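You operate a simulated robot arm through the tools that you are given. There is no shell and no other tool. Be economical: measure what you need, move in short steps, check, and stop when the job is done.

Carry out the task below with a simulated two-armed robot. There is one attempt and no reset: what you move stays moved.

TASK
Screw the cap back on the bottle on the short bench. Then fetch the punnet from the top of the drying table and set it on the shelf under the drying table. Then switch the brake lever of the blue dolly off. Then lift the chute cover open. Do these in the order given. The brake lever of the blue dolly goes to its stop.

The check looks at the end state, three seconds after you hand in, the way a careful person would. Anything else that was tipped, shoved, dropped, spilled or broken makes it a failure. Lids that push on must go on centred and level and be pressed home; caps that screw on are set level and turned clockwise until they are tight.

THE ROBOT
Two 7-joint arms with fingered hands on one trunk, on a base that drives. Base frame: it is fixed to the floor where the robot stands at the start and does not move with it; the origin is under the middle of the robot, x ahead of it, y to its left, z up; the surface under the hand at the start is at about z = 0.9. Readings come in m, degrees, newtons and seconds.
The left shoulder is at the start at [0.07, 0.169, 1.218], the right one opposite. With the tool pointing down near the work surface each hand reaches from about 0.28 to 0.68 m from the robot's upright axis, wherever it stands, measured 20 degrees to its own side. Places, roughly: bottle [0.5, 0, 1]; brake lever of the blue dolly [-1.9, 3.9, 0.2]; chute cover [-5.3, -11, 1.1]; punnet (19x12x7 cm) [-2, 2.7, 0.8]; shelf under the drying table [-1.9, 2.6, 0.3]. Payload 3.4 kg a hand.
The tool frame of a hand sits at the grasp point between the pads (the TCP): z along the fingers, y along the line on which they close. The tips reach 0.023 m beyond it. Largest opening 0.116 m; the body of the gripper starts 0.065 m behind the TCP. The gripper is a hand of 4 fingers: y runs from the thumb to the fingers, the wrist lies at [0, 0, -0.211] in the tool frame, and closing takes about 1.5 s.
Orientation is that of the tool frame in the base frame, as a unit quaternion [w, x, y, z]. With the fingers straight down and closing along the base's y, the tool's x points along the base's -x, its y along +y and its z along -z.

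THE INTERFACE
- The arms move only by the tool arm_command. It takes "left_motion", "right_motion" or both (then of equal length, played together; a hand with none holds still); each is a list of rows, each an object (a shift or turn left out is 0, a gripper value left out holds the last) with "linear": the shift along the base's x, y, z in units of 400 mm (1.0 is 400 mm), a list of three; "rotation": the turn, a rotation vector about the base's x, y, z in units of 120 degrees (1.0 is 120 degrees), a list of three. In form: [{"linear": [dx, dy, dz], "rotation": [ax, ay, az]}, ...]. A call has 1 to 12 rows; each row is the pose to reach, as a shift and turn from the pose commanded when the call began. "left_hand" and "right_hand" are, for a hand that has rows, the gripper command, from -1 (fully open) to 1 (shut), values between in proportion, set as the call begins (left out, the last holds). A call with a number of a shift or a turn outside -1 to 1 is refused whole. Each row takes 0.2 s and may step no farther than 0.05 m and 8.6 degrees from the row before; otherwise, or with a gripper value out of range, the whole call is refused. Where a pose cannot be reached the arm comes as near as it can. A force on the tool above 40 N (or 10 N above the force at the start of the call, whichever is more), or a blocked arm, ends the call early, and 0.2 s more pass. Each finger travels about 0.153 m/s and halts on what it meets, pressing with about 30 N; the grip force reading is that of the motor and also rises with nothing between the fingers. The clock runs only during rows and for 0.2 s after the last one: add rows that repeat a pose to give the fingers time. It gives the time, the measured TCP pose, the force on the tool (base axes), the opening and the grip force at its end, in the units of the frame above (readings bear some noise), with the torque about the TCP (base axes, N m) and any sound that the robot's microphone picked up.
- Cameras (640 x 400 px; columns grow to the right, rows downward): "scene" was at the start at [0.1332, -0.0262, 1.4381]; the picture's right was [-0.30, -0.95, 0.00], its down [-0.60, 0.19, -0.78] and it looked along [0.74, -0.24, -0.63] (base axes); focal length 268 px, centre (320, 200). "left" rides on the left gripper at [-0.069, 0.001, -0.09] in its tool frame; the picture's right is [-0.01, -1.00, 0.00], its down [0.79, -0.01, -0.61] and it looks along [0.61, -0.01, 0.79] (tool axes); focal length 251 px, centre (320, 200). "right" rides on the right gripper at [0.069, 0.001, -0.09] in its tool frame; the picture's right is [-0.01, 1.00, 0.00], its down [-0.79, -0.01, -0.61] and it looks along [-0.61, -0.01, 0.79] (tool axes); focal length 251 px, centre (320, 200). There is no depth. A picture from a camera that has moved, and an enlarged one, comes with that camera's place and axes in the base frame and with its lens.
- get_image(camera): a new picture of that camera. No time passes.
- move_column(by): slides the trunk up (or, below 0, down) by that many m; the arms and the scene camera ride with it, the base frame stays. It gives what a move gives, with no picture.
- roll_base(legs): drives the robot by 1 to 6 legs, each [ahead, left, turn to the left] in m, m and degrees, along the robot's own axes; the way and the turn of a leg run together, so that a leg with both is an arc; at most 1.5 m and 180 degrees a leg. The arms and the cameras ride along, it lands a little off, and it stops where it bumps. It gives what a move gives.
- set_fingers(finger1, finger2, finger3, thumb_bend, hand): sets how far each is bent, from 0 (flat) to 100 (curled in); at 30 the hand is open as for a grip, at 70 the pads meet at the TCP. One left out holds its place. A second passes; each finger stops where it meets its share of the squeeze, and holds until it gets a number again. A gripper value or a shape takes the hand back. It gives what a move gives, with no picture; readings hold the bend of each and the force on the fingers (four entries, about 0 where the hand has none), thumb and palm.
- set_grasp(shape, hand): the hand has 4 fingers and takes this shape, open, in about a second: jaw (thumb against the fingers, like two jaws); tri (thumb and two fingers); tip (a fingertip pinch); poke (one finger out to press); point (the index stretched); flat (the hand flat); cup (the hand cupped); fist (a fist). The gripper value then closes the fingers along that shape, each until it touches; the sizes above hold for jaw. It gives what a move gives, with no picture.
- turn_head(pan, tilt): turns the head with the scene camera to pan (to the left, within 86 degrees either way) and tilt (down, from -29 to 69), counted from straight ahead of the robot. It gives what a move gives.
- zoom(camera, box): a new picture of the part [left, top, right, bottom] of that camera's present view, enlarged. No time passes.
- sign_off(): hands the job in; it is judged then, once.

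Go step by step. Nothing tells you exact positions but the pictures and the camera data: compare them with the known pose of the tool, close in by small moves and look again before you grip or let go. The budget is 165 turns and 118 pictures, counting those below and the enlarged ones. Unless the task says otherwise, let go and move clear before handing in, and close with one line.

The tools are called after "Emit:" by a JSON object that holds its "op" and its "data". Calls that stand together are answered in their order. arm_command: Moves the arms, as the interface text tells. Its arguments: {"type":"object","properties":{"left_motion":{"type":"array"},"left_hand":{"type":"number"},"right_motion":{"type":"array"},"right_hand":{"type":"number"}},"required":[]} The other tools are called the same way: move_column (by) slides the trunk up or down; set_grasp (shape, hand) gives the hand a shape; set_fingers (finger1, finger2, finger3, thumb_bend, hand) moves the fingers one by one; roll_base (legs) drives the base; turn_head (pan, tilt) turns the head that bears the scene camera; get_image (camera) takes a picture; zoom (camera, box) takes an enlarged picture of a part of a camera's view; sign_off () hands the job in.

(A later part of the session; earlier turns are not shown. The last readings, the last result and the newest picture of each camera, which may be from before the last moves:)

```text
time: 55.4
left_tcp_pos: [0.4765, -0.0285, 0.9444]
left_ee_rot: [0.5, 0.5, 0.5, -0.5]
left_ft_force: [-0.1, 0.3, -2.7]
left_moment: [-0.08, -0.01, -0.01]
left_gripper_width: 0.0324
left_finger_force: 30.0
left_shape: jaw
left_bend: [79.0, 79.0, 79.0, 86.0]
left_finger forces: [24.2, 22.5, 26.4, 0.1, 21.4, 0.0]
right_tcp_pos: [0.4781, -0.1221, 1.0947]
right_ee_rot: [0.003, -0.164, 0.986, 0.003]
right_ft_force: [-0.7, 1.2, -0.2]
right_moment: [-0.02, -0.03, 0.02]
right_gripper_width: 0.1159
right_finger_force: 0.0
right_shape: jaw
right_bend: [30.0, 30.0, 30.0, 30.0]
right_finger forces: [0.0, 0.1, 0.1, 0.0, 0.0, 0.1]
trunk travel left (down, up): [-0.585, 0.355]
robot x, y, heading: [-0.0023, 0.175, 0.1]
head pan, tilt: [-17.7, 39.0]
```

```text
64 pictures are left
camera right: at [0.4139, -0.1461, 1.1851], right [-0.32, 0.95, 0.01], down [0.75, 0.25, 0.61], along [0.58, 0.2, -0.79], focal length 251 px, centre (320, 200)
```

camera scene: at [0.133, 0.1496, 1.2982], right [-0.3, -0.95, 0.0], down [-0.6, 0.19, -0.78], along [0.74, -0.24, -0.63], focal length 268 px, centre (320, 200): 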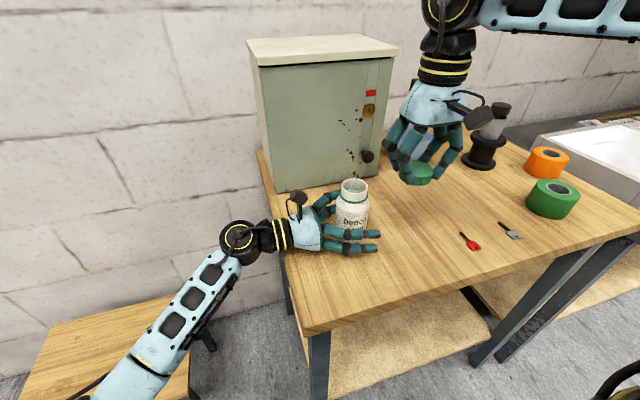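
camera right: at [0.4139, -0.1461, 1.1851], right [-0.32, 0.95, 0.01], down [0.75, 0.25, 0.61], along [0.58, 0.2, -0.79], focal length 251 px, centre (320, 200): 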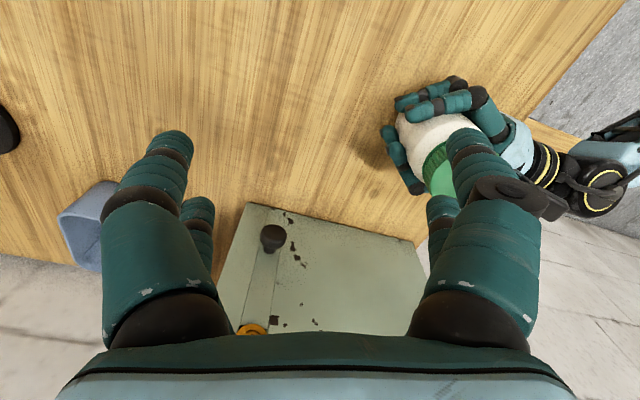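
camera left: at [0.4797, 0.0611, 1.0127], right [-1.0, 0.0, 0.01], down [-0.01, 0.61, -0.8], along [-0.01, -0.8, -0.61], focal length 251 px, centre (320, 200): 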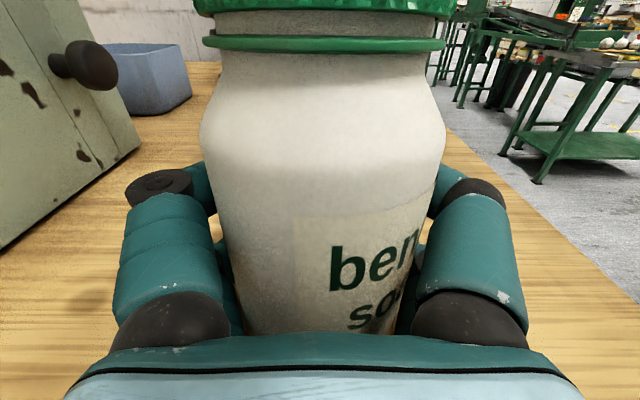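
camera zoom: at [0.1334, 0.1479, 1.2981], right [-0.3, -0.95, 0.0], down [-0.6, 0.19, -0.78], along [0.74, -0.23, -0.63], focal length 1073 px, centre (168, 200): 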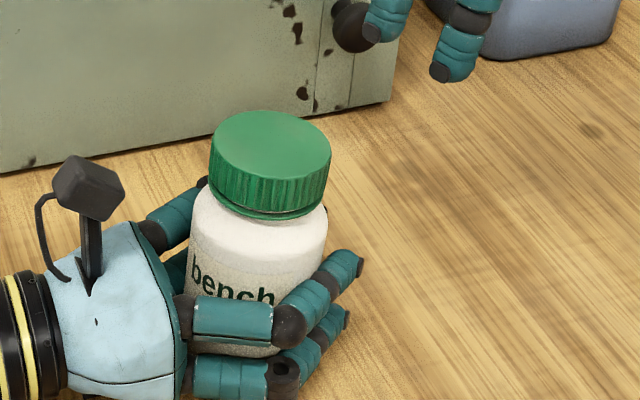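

The bottle turned and slid into the palm of the left hand, still upright; the cap seems tight, but I'll verify with one more short bite now that the palm supports the bottle. I bring the right hand over the cap at about [0.479, -0.010].

Emit:
{"op": "arm_command", "data": {"right_motion": [{"linear": [0, 0, -0.02], "rotation": [0, 0, 0.065]}, {"linear": [0, 0, -0.04], "rotation": [0, 0, 0.13]}, {"linear": [0, 0, -0.06], "rotation": [0, 0, 0.195]}, {"linear": [0, 0, -0.06], "rotation": [0, 0, 0.26]}, {"linear": [0.0, 0.05, -0.06], "rotation": [0, 0, 0.325]}, {"linear": [0.0, 0.1, -0.06], "rotation": [0, 0, 0.39]}, {"linear": [0.0, 0.15, -0.06], "rotation": [0, 0, 0.455]}, {"linear": [0.0, 0.2, -0.06], "rotation": [0, 0, 0.52]}, {"linear": [0.002, 0.24, -0.06], "rotation": [0, 0, 0.54]}, {"linear": [0.002, 0.28, -0.06], "rotation": [0, 0, 0.54]}, {"linear": [0.002, 0.28, -0.06], "rotation": [0, 0, 0.54]}]}}

Emit:
{"op": "get_image", "data": {"camera": "right"}}

Emit:
{"op": "zoom", "data": {"camera": "scene", "box": [278, 150, 438, 250]}}

```text
time: 57.8
left_tcp_pos: [0.4776, -0.027, 0.945]
left_ee_rot: [-0.5, -0.5, -0.5, 0.501]
left_ft_force: [-0.7, 1.4, -3.3]
left_moment: [-0.07, 0.02, 0.0]
left_gripper_width: 0.0325
left_finger_force: 29.9
left_shape: jaw
left_bend: [79.0, 79.0, 79.0, 86.0]
left_finger forces: [24.2, 22.4, 26.2, 0.0, 21.3, 0.1]
right_tcp_pos: [0.4804, -0.0104, 1.0699]
right_ee_rot: [0.001, -0.668, 0.744, 0.004]
right_ft_force: [-0.3, 0.3, 0.6]
right_moment: [-0.01, 0.03, 0.02]
right_gripper_width: 0.1161
right_finger_force: 0.0
right_shape: jaw
right_bend: [30.0, 30.0, 30.0, 30.0]
right_finger forces: [0.0, 0.0, 0.0, 0.0, 0.0, 0.0]
trunk travel left (down, up): [-0.585, 0.355]
robot x, y, heading: [-0.0013, 0.1742, -0.1]
head pan, tilt: [-17.7, 39.0]
```

```text
63 pictures are left
camera right: at [0.4723, -0.0789, 1.1603], right [-0.99, 0.12, 0.01], down [0.1, 0.78, 0.61], along [0.07, 0.61, -0.79], focal length 251 px, centre (320, 200)
```

right: 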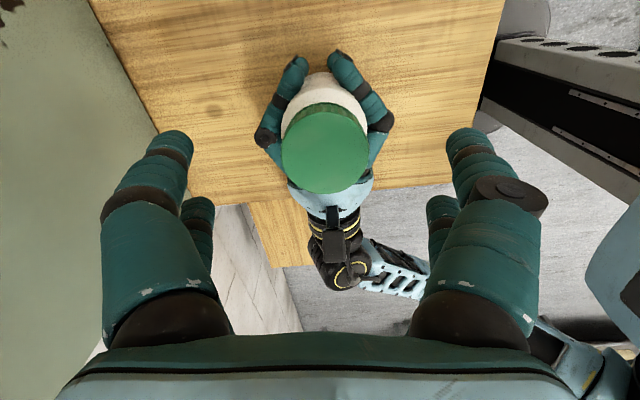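

```text
4.00 times, centred on (358, 200) of scene
camera zoom: at [0.1334, 0.1485, 1.2981], right [-0.3, -0.95, 0.0], down [-0.6, 0.19, -0.78], along [0.74, -0.23, -0.63], focal length 1073 px, centre (168, 200)
```

zoom: 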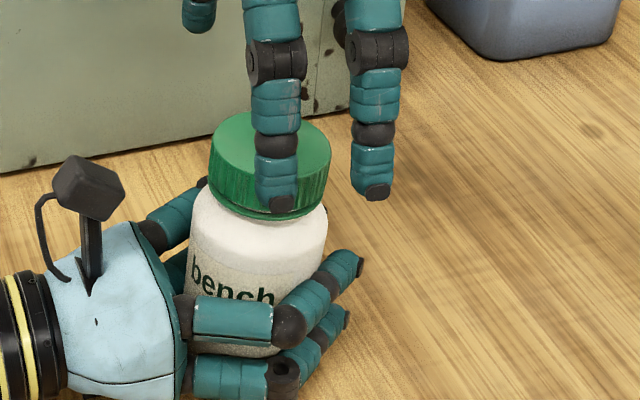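

Aligned again. Descend, close, and turn in a short bite of 40° to read the torque.

Emit:
{"op": "arm_command", "data": {"right_motion": [{"linear": [-0.006, 0.001, -0.04]}, {"linear": [-0.006, 0.001, -0.082]}, {"linear": [-0.006, 0.001, -0.082]}]}}

Emit:
{"op": "arm_command", "data": {"right_motion": [{}, {}, {}, {}, {}, {}, {}], "right_hand": 1}}

Emit:
{"op": "arm_command", "data": {"right_motion": [{"rotation": [0, 0, -0.05]}, {"rotation": [0, 0, -0.1]}, {"rotation": [0, 0, -0.15]}, {"rotation": [0, 0, -0.2]}]}}

Emit:
{"op": "zoom", "data": {"camera": "scene", "box": [278, 150, 438, 250]}}

```text
time: 58.6
left_tcp_pos: [0.4778, -0.0281, 0.9439]
left_ee_rot: [0.501, 0.499, 0.5, -0.5]
left_ft_force: [-0.1, 0.2, -3.6]
left_moment: [-0.1, -0.02, -0.01]
left_gripper_width: 0.0327
left_finger_force: 29.8
left_shape: jaw
left_bend: [79.0, 79.0, 79.0, 86.0]
left_finger forces: [24.0, 22.3, 26.2, 0.0, 21.4, 0.1]
right_tcp_pos: [0.4769, -0.0098, 1.0376]
right_ee_rot: [0.001, -0.667, 0.745, 0.004]
right_ft_force: [0.7, 0.4, -0.5]
right_moment: [0.01, -0.01, 0.02]
right_gripper_width: 0.1161
right_finger_force: 0.1
right_shape: jaw
right_bend: [30.0, 30.0, 30.0, 30.0]
right_finger forces: [0.0, 0.0, 0.1, 0.0, 0.1, 0.0]
trunk travel left (down, up): [-0.585, 0.355]
robot x, y, heading: [0.0042, 0.1738, 0.3]
head pan, tilt: [-17.7, 39.0]
```

```text
time: 60.2
left_tcp_pos: [0.4782, -0.0273, 0.9432]
left_ee_rot: [-0.5, -0.5, -0.499, 0.502]
left_ft_force: [0.0, -1.9, -1.6]
left_moment: [-0.02, 0.04, -0.03]
left_gripper_width: 0.0326
left_finger_force: 29.6
left_shape: jaw
left_bend: [79.0, 79.0, 79.0, 86.0]
left_finger forces: [24.9, 22.4, 25.8, 0.0, 21.7, 0.0]
right_tcp_pos: [0.4768, -0.0101, 1.0369]
right_ee_rot: [0.001, -0.668, 0.744, 0.004]
right_ft_force: [-0.7, 1.3, -1.8]
right_moment: [0.08, 0.02, -0.01]
right_gripper_width: 0.0317
right_finger_force: 30.0
right_shape: jaw
right_bend: [73.0, 73.0, 73.0, 78.0]
right_finger forces: [29.8, 27.6, 28.6, 0.1, 24.4, 0.0]
trunk travel left (down, up): [-0.585, 0.355]
robot x, y, heading: [-0.0015, 0.1749, -0.0]
head pan, tilt: [-17.7, 39.0]
```

```text
time: 61.2
left_tcp_pos: [0.4765, -0.0289, 0.9436]
left_ee_rot: [-0.5, -0.5, -0.5, 0.501]
left_ft_force: [7.5, -19.7, -4.7]
left_moment: [0.73, 0.16, -2.4]
left_gripper_width: 0.0274
left_finger_force: 29.9
left_shape: jaw
left_bend: [78.0, 80.0, 80.0, 88.0]
left_finger forces: [32.8, 41.4, 40.1, 0.1, 18.2, 0.0]
right_tcp_pos: [0.4759, -0.0091, 1.0378]
right_ee_rot: [0.002, -0.498, 0.867, 0.004]
right_ft_force: [-6.6, 19.0, 6.3]
right_moment: [0.74, 0.41, 2.34]
right_gripper_width: 0.0312
right_finger_force: 29.9
right_shape: jaw
right_bend: [73.0, 74.0, 74.0, 78.0]
right_finger forces: [53.2, 27.9, 56.5, 0.0, 20.0, 0.1]
trunk travel left (down, up): [-0.585, 0.355]
robot x, y, heading: [0.0008, 0.1771, 0.1]
head pan, tilt: [-17.7, 39.0]
```

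```text
4.00 times, centred on (358, 200) of scene
camera zoom: at [0.1333, 0.1488, 1.2982], right [-0.3, -0.95, 0.0], down [-0.6, 0.19, -0.78], along [0.74, -0.24, -0.63], focal length 1073 px, centre (168, 200)
```

zoom: 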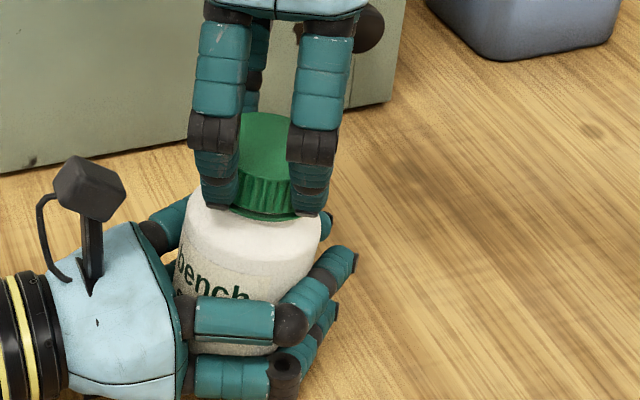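

Torque reached 2.3 Nm within 24°, so the cap is tight. I release the right hand and withdraw it, then open the left hand.

Emit:
{"op": "arm_command", "data": {"right_motion": [{}, {}, {}, {}, {"linear": [0, 0, 0.06]}, {"linear": [0, 0, 0.12]}, {"linear": [0, -0.08, 0.12]}, {"linear": [0, -0.16, 0.12]}, {"linear": [0, -0.24, 0.12]}], "right_hand": -1}}

Emit:
{"op": "zoom", "data": {"camera": "scene", "box": [278, 150, 438, 250]}}

Emit:
{"op": "get_image", "data": {"camera": "left"}}

```text
time: 63.2
left_tcp_pos: [0.4762, -0.0284, 0.944]
left_ee_rot: [-0.5, -0.499, -0.5, 0.5]
left_ft_force: [0.0, -0.5, -3.2]
left_moment: [-0.09, 0.0, 0.02]
left_gripper_width: 0.027
left_finger_force: 29.5
left_shape: jaw
left_bend: [79.0, 80.0, 80.0, 88.0]
left_finger forces: [23.9, 36.2, 44.4, 0.0, 20.3, 0.1]
right_tcp_pos: [0.4779, -0.1073, 1.0852]
right_ee_rot: [0.001, -0.499, 0.867, 0.003]
right_ft_force: [-0.6, 0.2, -0.2]
right_moment: [0.01, 0.01, -0.01]
right_gripper_width: 0.116
right_finger_force: 0.1
right_shape: jaw
right_bend: [30.0, 30.0, 30.0, 30.0]
right_finger forces: [0.0, 0.1, 0.1, 0.1, 0.0, 0.1]
trunk travel left (down, up): [-0.585, 0.355]
robot x, y, heading: [-0.0006, 0.1762, 0.1]
head pan, tilt: [-17.7, 39.0]
```

```text
4.00 times, centred on (358, 200) of scene
camera zoom: at [0.1335, 0.1479, 1.2981], right [-0.3, -0.95, 0.0], down [-0.6, 0.19, -0.78], along [0.74, -0.23, -0.63], focal length 1073 px, centre (168, 200)
```

zoom: 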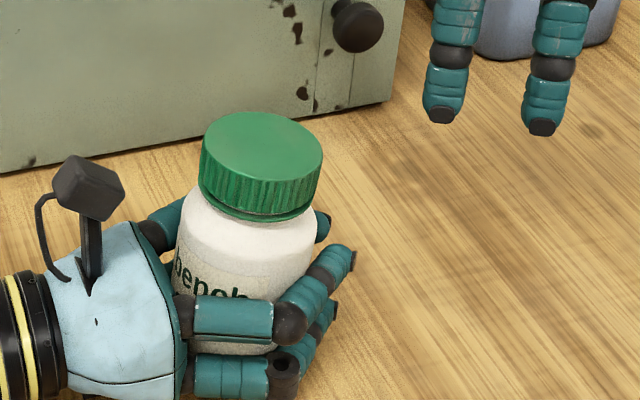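

```text
59 pictures are left
camera left: at [0.4797, 0.0611, 1.0127], right [-1.0, 0.0, 0.01], down [-0.01, 0.61, -0.8], along [-0.01, -0.8, -0.61], focal length 251 px, centre (320, 200)
```

left: 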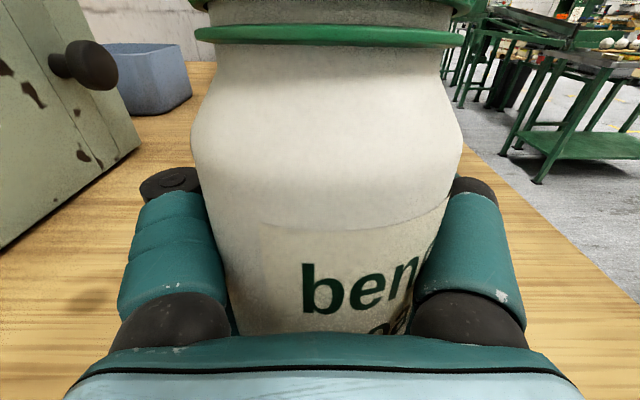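

The cap sits level on the bottle. I open the left hand, wait, and look before retracting.

Emit:
{"op": "arm_command", "data": {"left_motion": [{}, {}, {}, {}, {}, {}], "left_hand": -1}}

Emit:
{"op": "arm_command", "data": {"left_motion": [{"linear": [0, 0.05, 0]}, {"linear": [0, 0.12, 0]}, {"linear": [0, 0.2, 0]}, {"linear": [0, 0.28, 0]}, {"linear": [0, 0.36, 0]}, {"linear": [0, 0.44, 0]}]}}

Emit:
{"op": "zoom", "data": {"camera": "scene", "box": [250, 120, 442, 240]}}

Emit:
{"op": "get_image", "data": {"camera": "left"}}

```text
time: 64.6
left_tcp_pos: [0.4776, -0.0286, 0.9456]
left_ee_rot: [-0.499, -0.501, -0.499, 0.501]
left_ft_force: [0.0, 0.8, -0.4]
left_moment: [0.03, 0.0, 0.02]
left_gripper_width: 0.1156
left_finger_force: 0.0
left_shape: jaw
left_bend: [30.0, 30.0, 30.0, 30.0]
left_finger forces: [0.1, 0.0, 0.1, 0.0, 0.1, 0.0]
right_tcp_pos: [0.4768, -0.1059, 1.0861]
right_ee_rot: [0.002, -0.499, 0.867, 0.004]
right_ft_force: [0.3, 0.3, -0.2]
right_moment: [0.01, -0.04, 0.0]
right_gripper_width: 0.1158
right_finger_force: 0.0
right_shape: jaw
right_bend: [30.0, 30.0, 30.0, 30.0]
right_finger forces: [0.0, 0.0, 0.1, 0.1, 0.0, 0.0]
trunk travel left (down, up): [-0.585, 0.355]
robot x, y, heading: [0.0008, 0.1774, 0.1]
head pan, tilt: [-17.7, 39.0]
```

```text
time: 66.0
left_tcp_pos: [0.4767, 0.1497, 0.9449]
left_ee_rot: [-0.501, -0.499, -0.499, 0.501]
left_ft_force: [0.5, -0.5, -0.3]
left_moment: [0.01, 0.01, 0.0]
left_gripper_width: 0.1159
left_finger_force: 0.1
left_shape: jaw
left_bend: [30.0, 30.0, 30.0, 30.0]
left_finger forces: [0.0, 0.0, 0.0, 0.1, 0.0, 0.0]
right_tcp_pos: [0.4771, -0.1046, 1.085]
right_ee_rot: [0.001, -0.498, 0.867, 0.003]
right_ft_force: [0.5, -0.4, -0.7]
right_moment: [-0.01, -0.01, -0.01]
right_gripper_width: 0.116
right_finger_force: 0.0
right_shape: jaw
right_bend: [30.0, 30.0, 30.0, 30.0]
right_finger forces: [0.0, 0.0, 0.0, 0.0, 0.0, 0.1]
trunk travel left (down, up): [-0.585, 0.355]
robot x, y, heading: [0.0021, 0.1749, -0.1]
head pan, tilt: [-17.7, 39.0]
```

```text
3.33 times, centred on (346, 180) of scene
camera zoom: at [0.133, 0.1498, 1.2982], right [-0.3, -0.95, 0.0], down [-0.6, 0.19, -0.78], along [0.74, -0.24, -0.63], focal length 894 px, centre (233, 267)
```

zoom: 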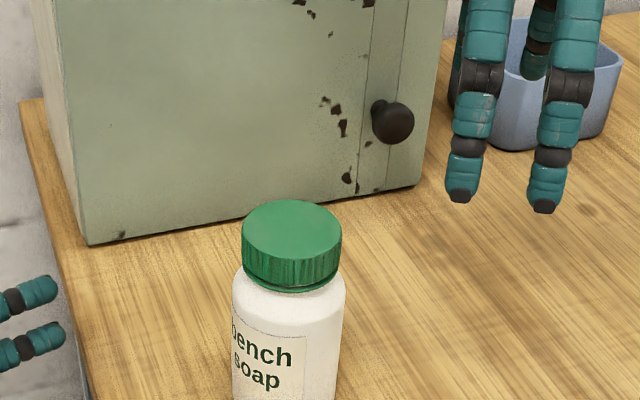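

```text
57 pictures are left
camera left: at [0.4794, 0.2403, 1.0126], right [-1.0, 0.0, 0.01], down [-0.01, 0.6, -0.8], along [-0.01, -0.8, -0.6], focal length 251 px, centre (320, 200)
```

left: 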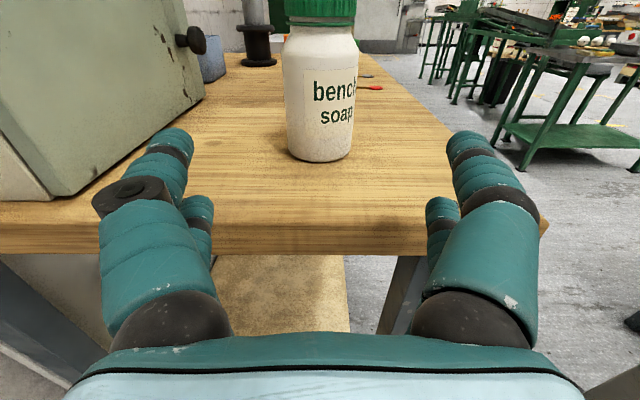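

Part 1 is done: the bottle stands upright and capped. Now I back off from the bench and look left for the way to the drying table.

Emit:
{"op": "roll_base", "data": {"legs": [[-0.5, 0, 0]]}}

Emit:
{"op": "turn_head", "data": {"pan": 80, "tilt": 20}}

Emit:
{"op": "get_image", "data": {"camera": "scene"}}

```text
time: 69.0
left_tcp_pos: [-0.0257, 0.1489, 0.9441]
left_ee_rot: [-0.5, -0.5, -0.499, 0.501]
left_ft_force: [0.4, 0.4, 0.8]
left_moment: [0.02, -0.03, -0.01]
left_gripper_width: 0.1162
left_finger_force: 0.2
left_shape: jaw
left_bend: [30.0, 30.0, 30.0, 30.0]
left_finger forces: [0.0, 0.0, 0.0, 0.0, 0.0, 0.0]
right_tcp_pos: [-0.0252, -0.107, 1.0856]
right_ee_rot: [0.001, -0.498, 0.867, 0.004]
right_ft_force: [-0.2, -1.2, 0.6]
right_moment: [0.0, 0.0, 0.0]
right_gripper_width: 0.1157
right_finger_force: 0.1
right_shape: jaw
right_bend: [30.0, 30.0, 30.0, 30.0]
right_finger forces: [0.1, 0.1, 0.0, 0.1, 0.0, 0.0]
trunk travel left (down, up): [-0.585, 0.355]
robot x, y, heading: [-0.5043, 0.1736, 0.2]
head pan, tilt: [-17.7, 39.0]
```

```text
time: 70.7
left_tcp_pos: [-0.0246, 0.1489, 0.9434]
left_ee_rot: [-0.501, -0.499, -0.499, 0.501]
left_ft_force: [0.8, 0.5, 0.4]
left_moment: [0.0, -0.01, -0.01]
left_gripper_width: 0.1158
left_finger_force: 0.1
left_shape: jaw
left_bend: [30.0, 30.0, 30.0, 30.0]
left_finger forces: [0.1, 0.0, 0.0, 0.0, 0.0, 0.0]
right_tcp_pos: [-0.0252, -0.1066, 1.0842]
right_ee_rot: [0.001, -0.498, 0.867, 0.004]
right_ft_force: [-0.7, -1.0, 0.5]
right_moment: [0.01, 0.0, 0.0]
right_gripper_width: 0.1159
right_finger_force: 0.0
right_shape: jaw
right_bend: [30.0, 30.0, 30.0, 30.0]
right_finger forces: [0.1, 0.1, 0.0, 0.1, 0.1, 0.0]
trunk travel left (down, up): [-0.585, 0.355]
robot x, y, heading: [-0.4986, 0.1765, 0.0]
head pan, tilt: [80.0, 20.0]
```

```text
56 pictures are left
camera scene: at [-0.4344, 0.2664, 1.3281], right [0.98, -0.17, 0.0], down [-0.06, -0.34, -0.94], along [0.16, 0.93, -0.34], focal length 268 px, centre (320, 200)
```

scene: 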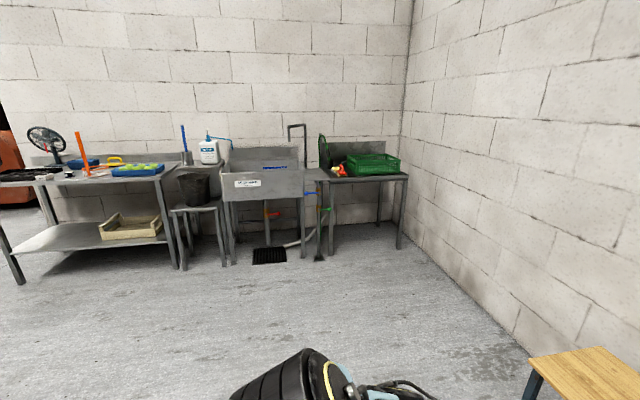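

I see the drying table to the left with things on it and a shelf below. I zoom to identify the punnet.

Emit:
{"op": "zoom", "data": {"camera": "scene", "box": [0, 120, 200, 245]}}

```text
3.20 times, centred on (100, 182) of scene
camera zoom: at [-0.4344, 0.2664, 1.3281], right [0.98, -0.17, 0.0], down [-0.06, -0.34, -0.94], along [0.16, 0.93, -0.34], focal length 858 px, centre (1024, 256)
```

zoom: 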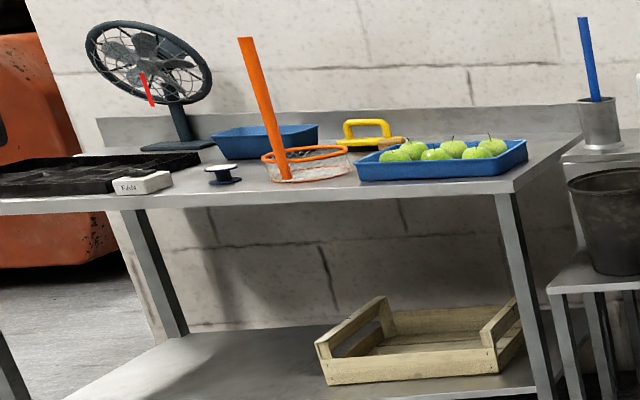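

The punnet must be the blue tub at the back of the table near [-2.0, 2.75]; the blue tray with apples is wider and to its right. I turn to face the table and drive towards it, stopping well short to look.

Emit:
{"op": "roll_base", "data": {"legs": [[0, 0, 90], [0.9, 0, 0]]}}

Emit:
{"op": "turn_head", "data": {"pan": 50, "tilt": 25}}

Emit:
{"op": "get_image", "data": {"camera": "scene"}}

```text
time: 79.3
left_tcp_pos: [-0.5042, 1.5537, 0.9439]
left_ee_rot: [0.708, -0.007, 0.706, 0.007]
left_ft_force: [0.6, 0.0, -0.2]
left_moment: [0.02, -0.01, 0.02]
left_gripper_width: 0.1161
left_finger_force: 0.0
left_shape: jaw
left_bend: [30.0, 30.0, 30.0, 30.0]
left_finger forces: [0.0, 0.0, 0.0, 0.1, 0.0, 0.0]
right_tcp_pos: [-0.2479, 1.5593, 1.0843]
right_ee_rot: [0.002, 0.968, -0.252, -0.004]
right_ft_force: [-0.1, -0.5, -0.1]
right_moment: [0.01, -0.01, 0.01]
right_gripper_width: 0.1159
right_finger_force: 0.0
right_shape: jaw
right_bend: [30.0, 30.0, 30.0, 30.0]
right_finger forces: [0.1, 0.0, 0.0, 0.1, 0.0, 0.0]
trunk travel left (down, up): [-0.585, 0.355]
robot x, y, heading: [-0.5219, 1.0745, 91.1]
head pan, tilt: [80.0, 20.0]
```

```text
time: 80.3
left_tcp_pos: [-0.5034, 1.5533, 0.9433]
left_ee_rot: [0.708, -0.007, 0.706, 0.007]
left_ft_force: [0.2, 0.7, 0.2]
left_moment: [0.01, -0.02, 0.0]
left_gripper_width: 0.1158
left_finger_force: 0.1
left_shape: jaw
left_bend: [30.0, 30.0, 30.0, 30.0]
left_finger forces: [0.0, 0.0, 0.0, 0.0, 0.1, 0.1]
right_tcp_pos: [-0.2494, 1.5598, 1.0863]
right_ee_rot: [0.001, 0.968, -0.251, -0.004]
right_ft_force: [0.8, 0.4, 0.2]
right_moment: [-0.01, -0.03, 0.02]
right_gripper_width: 0.1158
right_finger_force: 0.0
right_shape: jaw
right_bend: [30.0, 30.0, 30.0, 30.0]
right_finger forces: [0.0, 0.0, 0.0, 0.0, 0.0, 0.1]
trunk travel left (down, up): [-0.585, 0.355]
robot x, y, heading: [-0.5226, 1.0721, 91.0]
head pan, tilt: [50.0, 25.0]
```

```text
54 pictures are left
camera scene: at [-0.5921, 1.1845, 1.32], right [0.63, 0.78, 0.0], down [0.33, -0.26, -0.91], along [-0.71, 0.57, -0.42], focal length 268 px, centre (320, 200)
```

scene: 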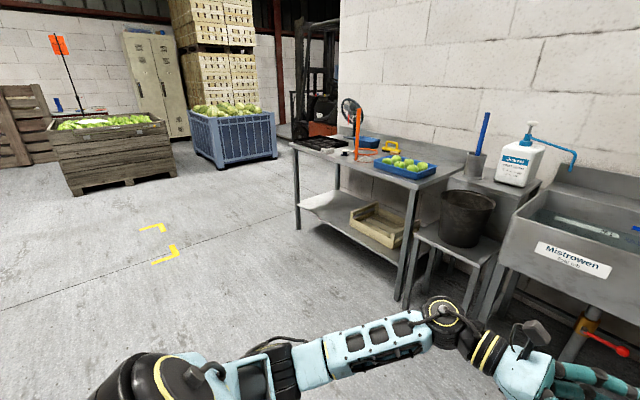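

The floor is clear. I raise the trunk 0.3 m so the hands pass above everything, then drive left in front of the table.

Emit:
{"op": "move_column", "data": {"by": 0.3}}

Emit:
{"op": "roll_base", "data": {"legs": [[0, 1.45, 0], [0.6, 0, -1]]}}

Emit:
{"op": "turn_head", "data": {"pan": 0, "tilt": 35}}

Emit:
{"op": "get_image", "data": {"camera": "scene"}}

```text
time: 83.3
left_tcp_pos: [-0.5041, 1.5549, 1.2437]
left_ee_rot: [0.708, -0.007, 0.706, 0.007]
left_ft_force: [0.7, -0.3, -0.5]
left_moment: [0.0, 0.03, 0.0]
left_gripper_width: 0.1159
left_finger_force: 0.0
left_shape: jaw
left_bend: [30.0, 30.0, 30.0, 30.0]
left_finger forces: [0.0, 0.1, 0.1, 0.1, 0.0, 0.0]
right_tcp_pos: [-0.2497, 1.5601, 1.386]
right_ee_rot: [0.001, 0.968, -0.251, -0.005]
right_ft_force: [-0.6, -0.1, 0.1]
right_moment: [0.02, 0.01, -0.02]
right_gripper_width: 0.1157
right_finger_force: 0.1
right_shape: jaw
right_bend: [30.0, 30.0, 30.0, 30.0]
right_finger forces: [0.0, 0.1, 0.0, 0.0, 0.0, 0.0]
trunk travel left (down, up): [-0.885, 0.055]
robot x, y, heading: [-0.5215, 1.0748, 91.3]
head pan, tilt: [50.0, 25.0]
```

```text
time: 93.5
left_tcp_pos: [-2.0034, 2.0896, 1.2449]
left_ee_rot: [0.708, -0.019, 0.705, 0.021]
left_ft_force: [-0.3, -0.2, -0.9]
left_moment: [0.01, 0.0, -0.01]
left_gripper_width: 0.1159
left_finger_force: 0.0
left_shape: jaw
left_bend: [30.0, 30.0, 30.0, 30.0]
left_finger forces: [0.0, 0.0, 0.0, 0.0, 0.0, 0.1]
right_tcp_pos: [-1.7497, 2.103, 1.3859]
right_ee_rot: [0.001, 0.973, -0.233, -0.004]
right_ft_force: [0.0, -0.4, -0.3]
right_moment: [-0.01, 0.01, -0.02]
right_gripper_width: 0.1159
right_finger_force: 0.2
right_shape: jaw
right_bend: [30.0, 30.0, 30.0, 30.0]
right_finger forces: [0.1, 0.0, 0.0, 0.0, 0.0, 0.0]
trunk travel left (down, up): [-0.885, 0.055]
robot x, y, heading: [-2.0006, 1.6161, 93.4]
head pan, tilt: [50.0, 25.0]
```

```text
time: 94.6
left_tcp_pos: [-2.0034, 2.0912, 1.2441]
left_ee_rot: [0.708, -0.02, 0.705, 0.021]
left_ft_force: [-0.1, 0.7, 0.2]
left_moment: [0.01, -0.02, -0.02]
left_gripper_width: 0.1159
left_finger_force: 0.1
left_shape: jaw
left_bend: [30.0, 30.0, 30.0, 30.0]
left_finger forces: [0.1, 0.0, 0.0, 0.1, 0.1, 0.0]
right_tcp_pos: [-1.7503, 2.1054, 1.3862]
right_ee_rot: [0.002, 0.973, -0.232, -0.005]
right_ft_force: [0.5, -0.2, -0.9]
right_moment: [0.0, -0.03, -0.03]
right_gripper_width: 0.1159
right_finger_force: 0.1
right_shape: jaw
right_bend: [30.0, 30.0, 30.0, 30.0]
right_finger forces: [0.1, 0.0, 0.0, 0.0, 0.1, 0.1]
trunk travel left (down, up): [-0.885, 0.055]
robot x, y, heading: [-2.0027, 1.6139, 93.5]
head pan, tilt: [0.0, 35.0]
```

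```text
53 pictures are left
camera scene: at [-2.0093, 1.7499, 1.6043], right [1.0, 0.06, 0.0], down [0.03, -0.57, -0.82], along [-0.05, 0.82, -0.57], focal length 268 px, centre (320, 200)
```

scene: 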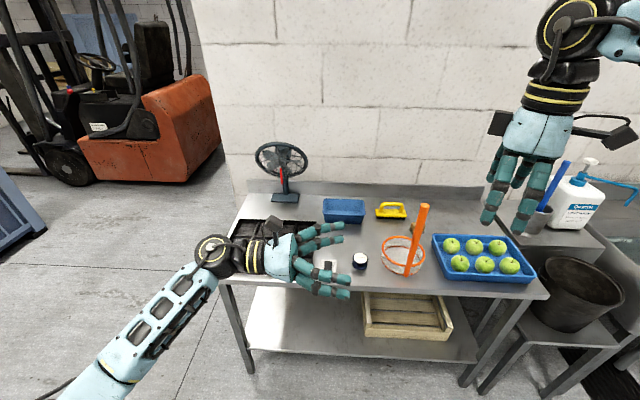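

The punnet is the small blue tub at the back, near [-1.96, 2.76]. I zoom to see its rim and contents and the surroundings.

Emit:
{"op": "zoom", "data": {"camera": "scene", "box": [230, 170, 470, 320]}}

Emit:
{"op": "zoom", "data": {"camera": "scene", "box": [303, 185, 383, 235]}}

```text
2.67 times, centred on (350, 245) of scene
camera zoom: at [-2.0093, 1.7499, 1.6043], right [1.0, 0.06, 0.0], down [0.03, -0.57, -0.82], along [-0.05, 0.82, -0.57], focal length 715 px, centre (240, 80)
```

zoom: 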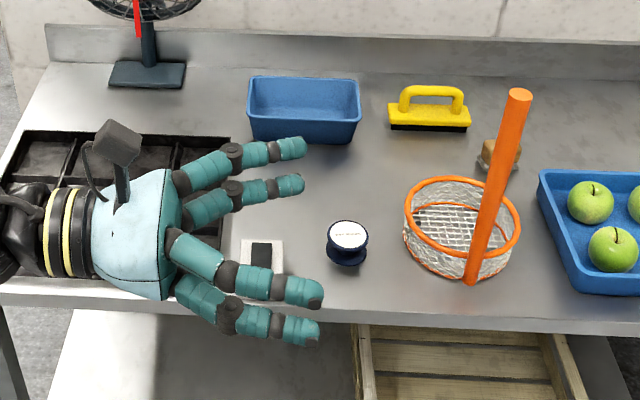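

```text
8.00 times, centred on (343, 210) of scene
camera zoom: at [-2.0093, 1.7499, 1.6043], right [1.0, 0.06, 0.0], down [0.03, -0.57, -0.82], along [-0.05, 0.82, -0.57], focal length 2145 px, centre (136, 120)
```

zoom: 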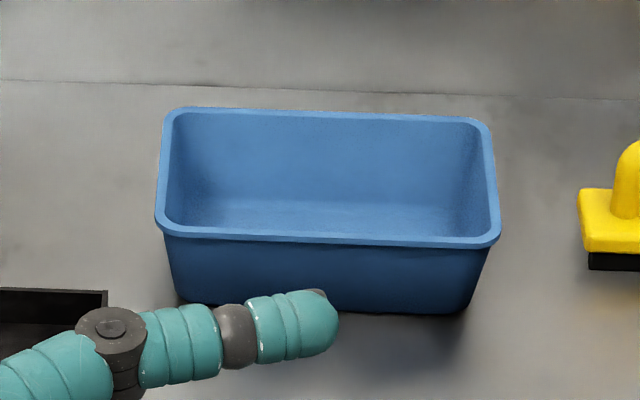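

The punnet is empty, rim at about z = 0.876, centre [-1.961, 2.745]. I'll pinch its left end wall with the left hand, fingers tilted forward. First I square up the base, reorient the left hand, and pull the right hand back.

Emit:
{"op": "roll_base", "data": {"legs": [[0, -0.12, -3.4]]}}

Emit:
{"op": "arm_command", "data": {"left_motion": [{"linear": [-0.02, -0.01, 0], "rotation": [-0.0218, 0.0218, 0.0597]}, {"linear": [-0.04, -0.02, 0], "rotation": [-0.0435, 0.0435, 0.1193]}, {"linear": [-0.06, -0.03, 0], "rotation": [-0.0653, 0.0653, 0.179]}, {"linear": [-0.08, -0.04, 0], "rotation": [-0.087, 0.087, 0.2387]}, {"linear": [-0.1, -0.05, 0], "rotation": [-0.1088, 0.1088, 0.2983]}, {"linear": [-0.12, -0.06, 0], "rotation": [-0.1305, 0.1305, 0.358]}, {"linear": [-0.14, -0.07, 0], "rotation": [-0.1523, 0.1523, 0.4177]}, {"linear": [-0.16, -0.08, 0], "rotation": [-0.174, 0.174, 0.4773]}, {"linear": [-0.18, -0.08, 0], "rotation": [-0.1958, 0.1958, 0.537]}, {"linear": [-0.2, -0.08, 0], "rotation": [-0.2175, 0.2175, 0.5967]}, {"linear": [-0.22, -0.08, 0], "rotation": [-0.2393, 0.2393, 0.6563]}, {"linear": [-0.24, -0.08, 0], "rotation": [-0.261, 0.261, 0.716]}], "right_motion": [{"linear": [0.01, -0.05, 0]}, {"linear": [0.02, -0.1, 0]}, {"linear": [0.03, -0.15, 0]}, {"linear": [0.04, -0.2, 0]}, {"linear": [0.05, -0.25, 0]}, {"linear": [0.06, -0.3, 0]}, {"linear": [0.07, -0.35, 0]}, {"linear": [0.08, -0.4, 0]}, {"linear": [0.09, -0.45, 0]}, {"linear": [0.1, -0.5, 0]}, {"linear": [0.11, -0.5, 0]}, {"linear": [0.12, -0.5, 0]}]}}

Emit:
{"op": "get_image", "data": {"camera": "left"}}

```text
time: 95.9
left_tcp_pos: [-1.8597, 2.0938, 1.2444]
left_ee_rot: [0.709, -0.001, 0.706, 0.0]
left_ft_force: [0.3, 0.7, 0.9]
left_moment: [-0.01, 0.02, 0.02]
left_gripper_width: 0.1159
left_finger_force: 0.1
left_shape: jaw
left_bend: [30.0, 30.0, 30.0, 30.0]
left_finger forces: [0.1, 0.0, 0.0, 0.1, 0.1, 0.0]
right_tcp_pos: [-1.6054, 2.0928, 1.3863]
right_ee_rot: [0.001, 0.965, -0.261, -0.002]
right_ft_force: [-0.4, 0.4, 0.6]
right_moment: [0.0, -0.04, -0.02]
right_gripper_width: 0.116
right_finger_force: 0.1
right_shape: jaw
right_bend: [30.0, 30.0, 30.0, 30.0]
right_finger forces: [0.0, 0.0, 0.1, 0.1, 0.0, 0.1]
trunk travel left (down, up): [-0.885, 0.055]
robot x, y, heading: [-1.8849, 1.6149, 90.0]
head pan, tilt: [0.0, 35.0]
```

```text
time: 98.5
left_tcp_pos: [-1.9519, 2.062, 1.2428]
left_ee_rot: [-0.298, 0.641, -0.641, -0.3]
left_ft_force: [0.0, -0.4, -0.4]
left_moment: [-0.01, 0.01, 0.02]
left_gripper_width: 0.116
left_finger_force: 0.1
left_shape: jaw
left_bend: [30.0, 30.0, 30.0, 30.0]
left_finger forces: [0.0, 0.0, 0.0, 0.0, 0.1, 0.0]
right_tcp_pos: [-1.5526, 1.894, 1.3846]
right_ee_rot: [0.001, 0.966, -0.26, -0.004]
right_ft_force: [0.5, 0.4, -1.2]
right_moment: [-0.02, 0.03, 0.02]
right_gripper_width: 0.116
right_finger_force: 0.0
right_shape: jaw
right_bend: [30.0, 30.0, 30.0, 30.0]
right_finger forces: [0.0, 0.0, 0.0, 0.1, 0.1, 0.0]
trunk travel left (down, up): [-0.885, 0.055]
robot x, y, heading: [-1.8824, 1.6132, 90.4]
head pan, tilt: [0.0, 35.0]
```

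```text
50 pictures are left
camera left: at [-1.9511, 2.0375, 1.3539], right [1.0, 0.01, 0.01], down [0.01, -0.98, -0.22], along [0.0, 0.22, -0.98], focal length 251 px, centre (320, 200)
```

left: 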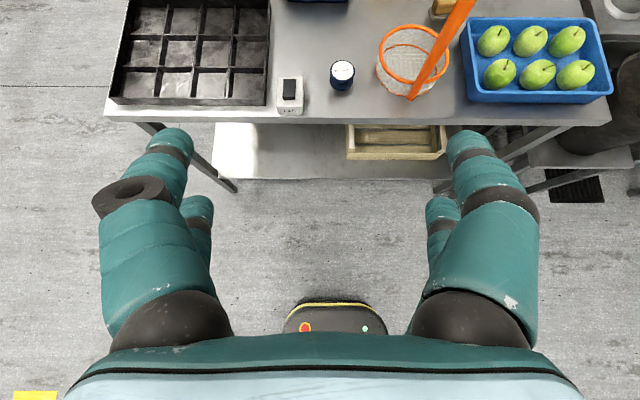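

The table's front edge is at y ≈ 2.35 and the base front is 0.24 m ahead of the axis. I raise the left hand, drive forward 0.42 m, then lower the trunk.

Emit:
{"op": "arm_command", "data": {"left_motion": [{"linear": [-0.05, 0, 0.08]}, {"linear": [-0.1, 0, 0.16]}, {"linear": [-0.15, 0, 0.24]}, {"linear": [-0.2, 0, 0.32]}, {"linear": [-0.26, 0, 0.38]}, {"linear": [-0.26, 0, 0.38]}]}}

Emit:
{"op": "roll_base", "data": {"legs": [[0.42, 0, 0]]}}

Emit:
{"op": "move_column", "data": {"by": -0.33}}

Emit:
{"op": "get_image", "data": {"camera": "left"}}

Emit:
{"op": "get_image", "data": {"camera": "scene"}}

```text
time: 99.9
left_tcp_pos: [-2.058, 2.0626, 1.3948]
left_ee_rot: [0.3, -0.64, 0.641, 0.299]
left_ft_force: [-0.2, 0.4, -1.0]
left_moment: [0.05, 0.01, -0.03]
left_gripper_width: 0.1158
left_finger_force: 0.1
left_shape: jaw
left_bend: [30.0, 30.0, 30.0, 30.0]
left_finger forces: [0.0, 0.0, 0.1, 0.1, 0.1, 0.0]
right_tcp_pos: [-1.5537, 1.8927, 1.3853]
right_ee_rot: [0.002, 0.966, -0.26, -0.004]
right_ft_force: [-0.4, -0.4, 1.1]
right_moment: [-0.03, 0.0, -0.01]
right_gripper_width: 0.1159
right_finger_force: 0.0
right_shape: jaw
right_bend: [30.0, 30.0, 30.0, 30.0]
right_finger forces: [0.0, 0.0, 0.1, 0.0, 0.0, 0.1]
trunk travel left (down, up): [-0.885, 0.055]
robot x, y, heading: [-1.8853, 1.6163, 89.9]
head pan, tilt: [0.0, 35.0]
```

```text
time: 102.4
left_tcp_pos: [-2.0573, 2.4772, 1.3956]
left_ee_rot: [0.3, -0.64, 0.64, 0.3]
left_ft_force: [-0.4, 0.0, 0.6]
left_moment: [0.0, 0.03, -0.01]
left_gripper_width: 0.1158
left_finger_force: 0.1
left_shape: jaw
left_bend: [30.0, 30.0, 30.0, 30.0]
left_finger forces: [0.0, 0.0, 0.0, 0.0, 0.0, 0.1]
right_tcp_pos: [-1.5564, 2.3073, 1.3869]
right_ee_rot: [0.001, 0.965, -0.261, -0.003]
right_ft_force: [0.2, -1.1, -0.1]
right_moment: [-0.07, -0.01, 0.03]
right_gripper_width: 0.1163
right_finger_force: 0.1
right_shape: jaw
right_bend: [30.0, 30.0, 30.0, 30.0]
right_finger forces: [0.1, 0.1, 0.0, 0.0, 0.0, 0.0]
trunk travel left (down, up): [-0.885, 0.055]
robot x, y, heading: [-1.8795, 2.0327, 90.0]
head pan, tilt: [0.0, 35.0]
```

```text
time: 105.7
left_tcp_pos: [-2.0581, 2.4787, 1.0645]
left_ee_rot: [0.3, -0.64, 0.641, 0.299]
left_ft_force: [-0.6, -0.3, -0.6]
left_moment: [0.02, 0.01, -0.03]
left_gripper_width: 0.116
left_finger_force: 0.1
left_shape: jaw
left_bend: [30.0, 30.0, 30.0, 30.0]
left_finger forces: [0.0, 0.0, 0.0, 0.0, 0.0, 0.0]
right_tcp_pos: [-1.5541, 2.3098, 1.0566]
right_ee_rot: [0.001, 0.965, -0.26, -0.004]
right_ft_force: [0.3, 0.6, -0.4]
right_moment: [0.01, 0.0, -0.01]
right_gripper_width: 0.1162
right_finger_force: 0.0
right_shape: jaw
right_bend: [30.0, 30.0, 30.0, 30.0]
right_finger forces: [0.0, 0.0, 0.1, 0.1, 0.0, 0.0]
trunk travel left (down, up): [-0.555, 0.385]
robot x, y, heading: [-1.8837, 2.0348, 90.3]
head pan, tilt: [0.0, 35.0]
```

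```text
49 pictures are left
camera left: at [-2.0578, 2.4535, 1.1755], right [1.0, 0.01, 0.01], down [0.01, -0.98, -0.22], along [0.01, 0.22, -0.98], focal length 251 px, centre (320, 200)
```

left: 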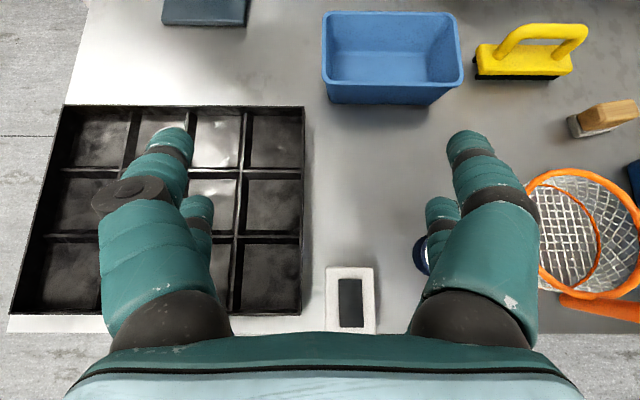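

```text
48 pictures are left
camera scene: at [-1.8822, 2.1705, 1.2743], right [1.0, 0.0, 0.0], down [0.0, -0.57, -0.82], along [0.0, 0.82, -0.57], focal length 268 px, centre (320, 200)
```

scene: 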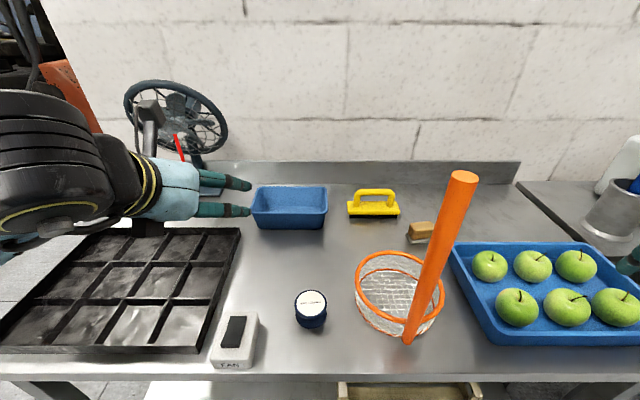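

From the left camera the left wall of the punnet is at x ≈ -2.048, y from 2.69 to 2.80. I move the left hand to a point 0.12 m short of the grip along the finger direction.

Emit:
{"op": "arm_command", "data": {"left_motion": [{"linear": [0.005, 0.07, -0.053]}, {"linear": [0.01, 0.14, -0.106]}, {"linear": [0.015, 0.21, -0.16]}, {"linear": [0.02, 0.28, -0.213]}, {"linear": [0.0275, 0.35, -0.266]}, {"linear": [0.0275, 0.4225, -0.319]}, {"linear": [0.0275, 0.4225, -0.319]}]}}

Emit:
{"op": "get_image", "data": {"camera": "left"}}

Emit:
{"op": "get_image", "data": {"camera": "scene"}}

```text
time: 107.3
left_tcp_pos: [-2.0475, 2.6471, 0.937]
left_ee_rot: [0.3, -0.64, 0.641, 0.299]
left_ft_force: [0.0, -0.6, -0.3]
left_moment: [0.01, 0.02, 0.03]
left_gripper_width: 0.1158
left_finger_force: 0.0
left_shape: jaw
left_bend: [30.0, 30.0, 30.0, 30.0]
left_finger forces: [0.1, 0.0, 0.1, 0.0, 0.0, 0.0]
right_tcp_pos: [-1.5549, 2.3084, 1.0557]
right_ee_rot: [0.001, 0.965, -0.261, -0.004]
right_ft_force: [0.1, 0.3, 0.5]
right_moment: [0.0, 0.01, 0.03]
right_gripper_width: 0.1158
right_finger_force: 0.1
right_shape: jaw
right_bend: [30.0, 30.0, 30.0, 30.0]
right_finger forces: [0.1, 0.0, 0.0, 0.1, 0.0, 0.0]
trunk travel left (down, up): [-0.555, 0.385]
robot x, y, heading: [-1.8828, 2.0336, 89.8]
head pan, tilt: [0.0, 35.0]
```

```text
47 pictures are left
camera left: at [-2.0466, 2.6221, 1.0472], right [1.0, 0.0, 0.01], down [0.01, -0.98, -0.22], along [0.01, 0.22, -0.98], focal length 251 px, centre (320, 200)
```

left: 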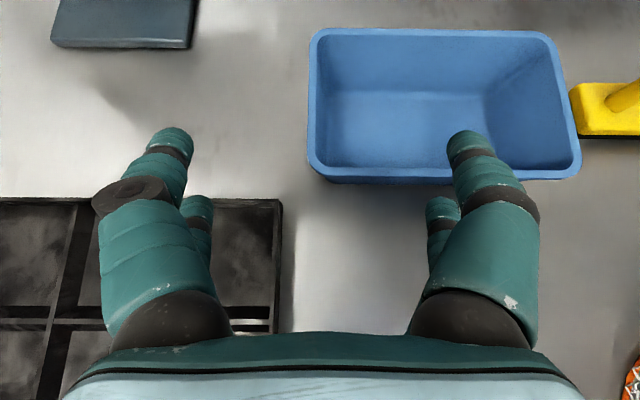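

```text
46 pictures are left
camera scene: at [-1.8822, 2.17, 1.2743], right [1.0, 0.0, 0.0], down [0.0, -0.57, -0.82], along [0.0, 0.82, -0.57], focal length 268 px, centre (320, 200)
```

scene: 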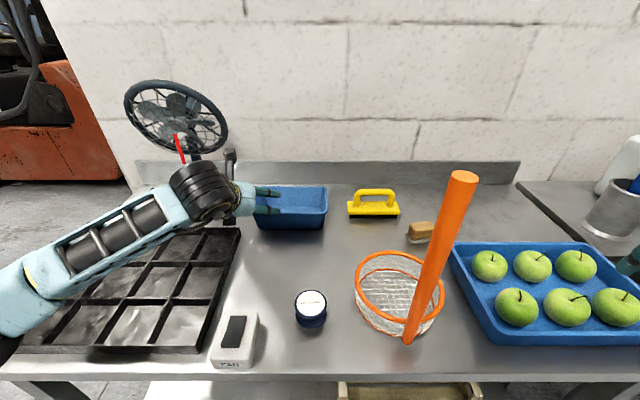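

The wall lies between the fingers. I advance along the finger axis 0.12 m and check.

Emit:
{"op": "arm_command", "data": {"left_motion": [{"linear": [0, 0.046, -0.0385]}, {"linear": [0, 0.092, -0.077]}, {"linear": [0, 0.138, -0.1155]}, {"linear": [0, 0.184, -0.154]}, {"linear": [0, 0.23, -0.1925]}, {"linear": [0, 0.23, -0.1925]}]}}

Emit:
{"op": "get_image", "data": {"camera": "left"}}

```text
time: 108.7
left_tcp_pos: [-2.0497, 2.7386, 0.8597]
left_ee_rot: [0.299, -0.641, 0.641, 0.299]
left_ft_force: [-0.1, 0.7, -1.0]
left_moment: [-0.05, 0.02, -0.01]
left_gripper_width: 0.1159
left_finger_force: 0.1
left_shape: jaw
left_bend: [30.0, 30.0, 30.0, 30.0]
left_finger forces: [0.0, 0.1, 0.4, 0.0, 0.3, 0.1]
right_tcp_pos: [-1.5554, 2.3084, 1.0555]
right_ee_rot: [0.0, 0.965, -0.261, -0.003]
right_ft_force: [0.1, 0.8, 0.1]
right_moment: [0.01, -0.02, 0.0]
right_gripper_width: 0.1158
right_finger_force: 0.2
right_shape: jaw
right_bend: [30.0, 30.0, 30.0, 30.0]
right_finger forces: [0.1, 0.0, 0.0, 0.0, 0.0, 0.0]
trunk travel left (down, up): [-0.555, 0.385]
robot x, y, heading: [-1.8858, 2.0338, 89.7]
head pan, tilt: [0.0, 35.0]
```

```text
45 pictures are left
camera left: at [-2.0479, 2.7136, 0.9701], right [1.0, 0.0, 0.01], down [0.01, -0.98, -0.22], along [0.01, 0.22, -0.98], focal length 251 px, centre (320, 200)
```

left: 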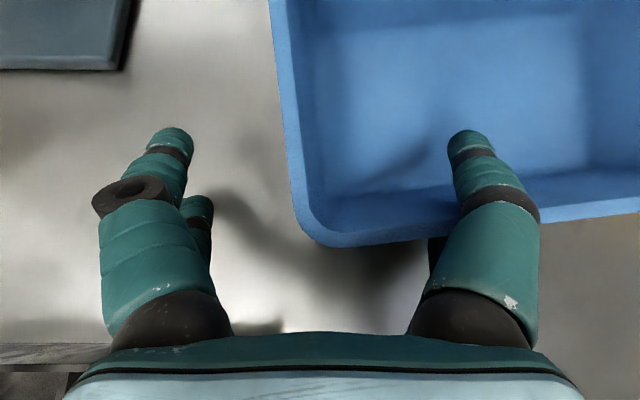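

The lower inner finger caught the front wall and nudged the punnet about 3 cm back. I retreat along the finger axis and look.

Emit:
{"op": "arm_command", "data": {"left_motion": [{"linear": [0, -0.048, 0.04]}, {"linear": [0, -0.096, 0.08]}, {"linear": [0, -0.144, 0.12]}, {"linear": [0, -0.192, 0.16]}, {"linear": [0.05, -0.192, 0.2]}, {"linear": [0.1, -0.192, 0.2]}]}}

Emit:
{"op": "get_image", "data": {"camera": "left"}}

```text
time: 110.1
left_tcp_pos: [-2.0077, 2.6608, 0.9388]
left_ee_rot: [-0.299, 0.641, -0.64, -0.3]
left_ft_force: [-0.2, 0.7, 0.1]
left_moment: [0.0, 0.02, 0.01]
left_gripper_width: 0.1158
left_finger_force: 0.0
left_shape: jaw
left_bend: [30.0, 30.0, 30.0, 30.0]
left_finger forces: [0.1, 0.1, 0.0, 0.0, 0.1, 0.1]
right_tcp_pos: [-1.5541, 2.3094, 1.0553]
right_ee_rot: [0.001, 0.966, -0.26, -0.004]
right_ft_force: [-1.1, 0.7, 0.1]
right_moment: [0.0, 0.0, -0.01]
right_gripper_width: 0.1156
right_finger_force: 0.0
right_shape: jaw
right_bend: [30.0, 30.0, 30.0, 30.0]
right_finger forces: [0.0, 0.1, 0.1, 0.1, 0.1, 0.0]
trunk travel left (down, up): [-0.555, 0.385]
robot x, y, heading: [-1.8853, 2.0348, 89.9]
head pan, tilt: [0.0, 35.0]
```

```text
44 pictures are left
camera left: at [-2.007, 2.6371, 1.05], right [1.0, 0.01, 0.01], down [0.01, -0.98, -0.22], along [0.01, 0.22, -0.98], focal length 251 px, centre (320, 200)
```

left: 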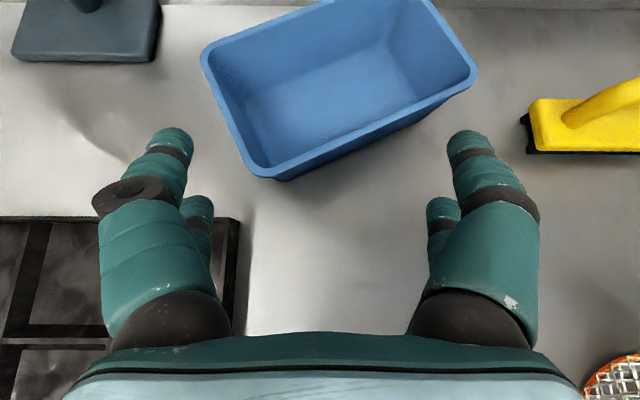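

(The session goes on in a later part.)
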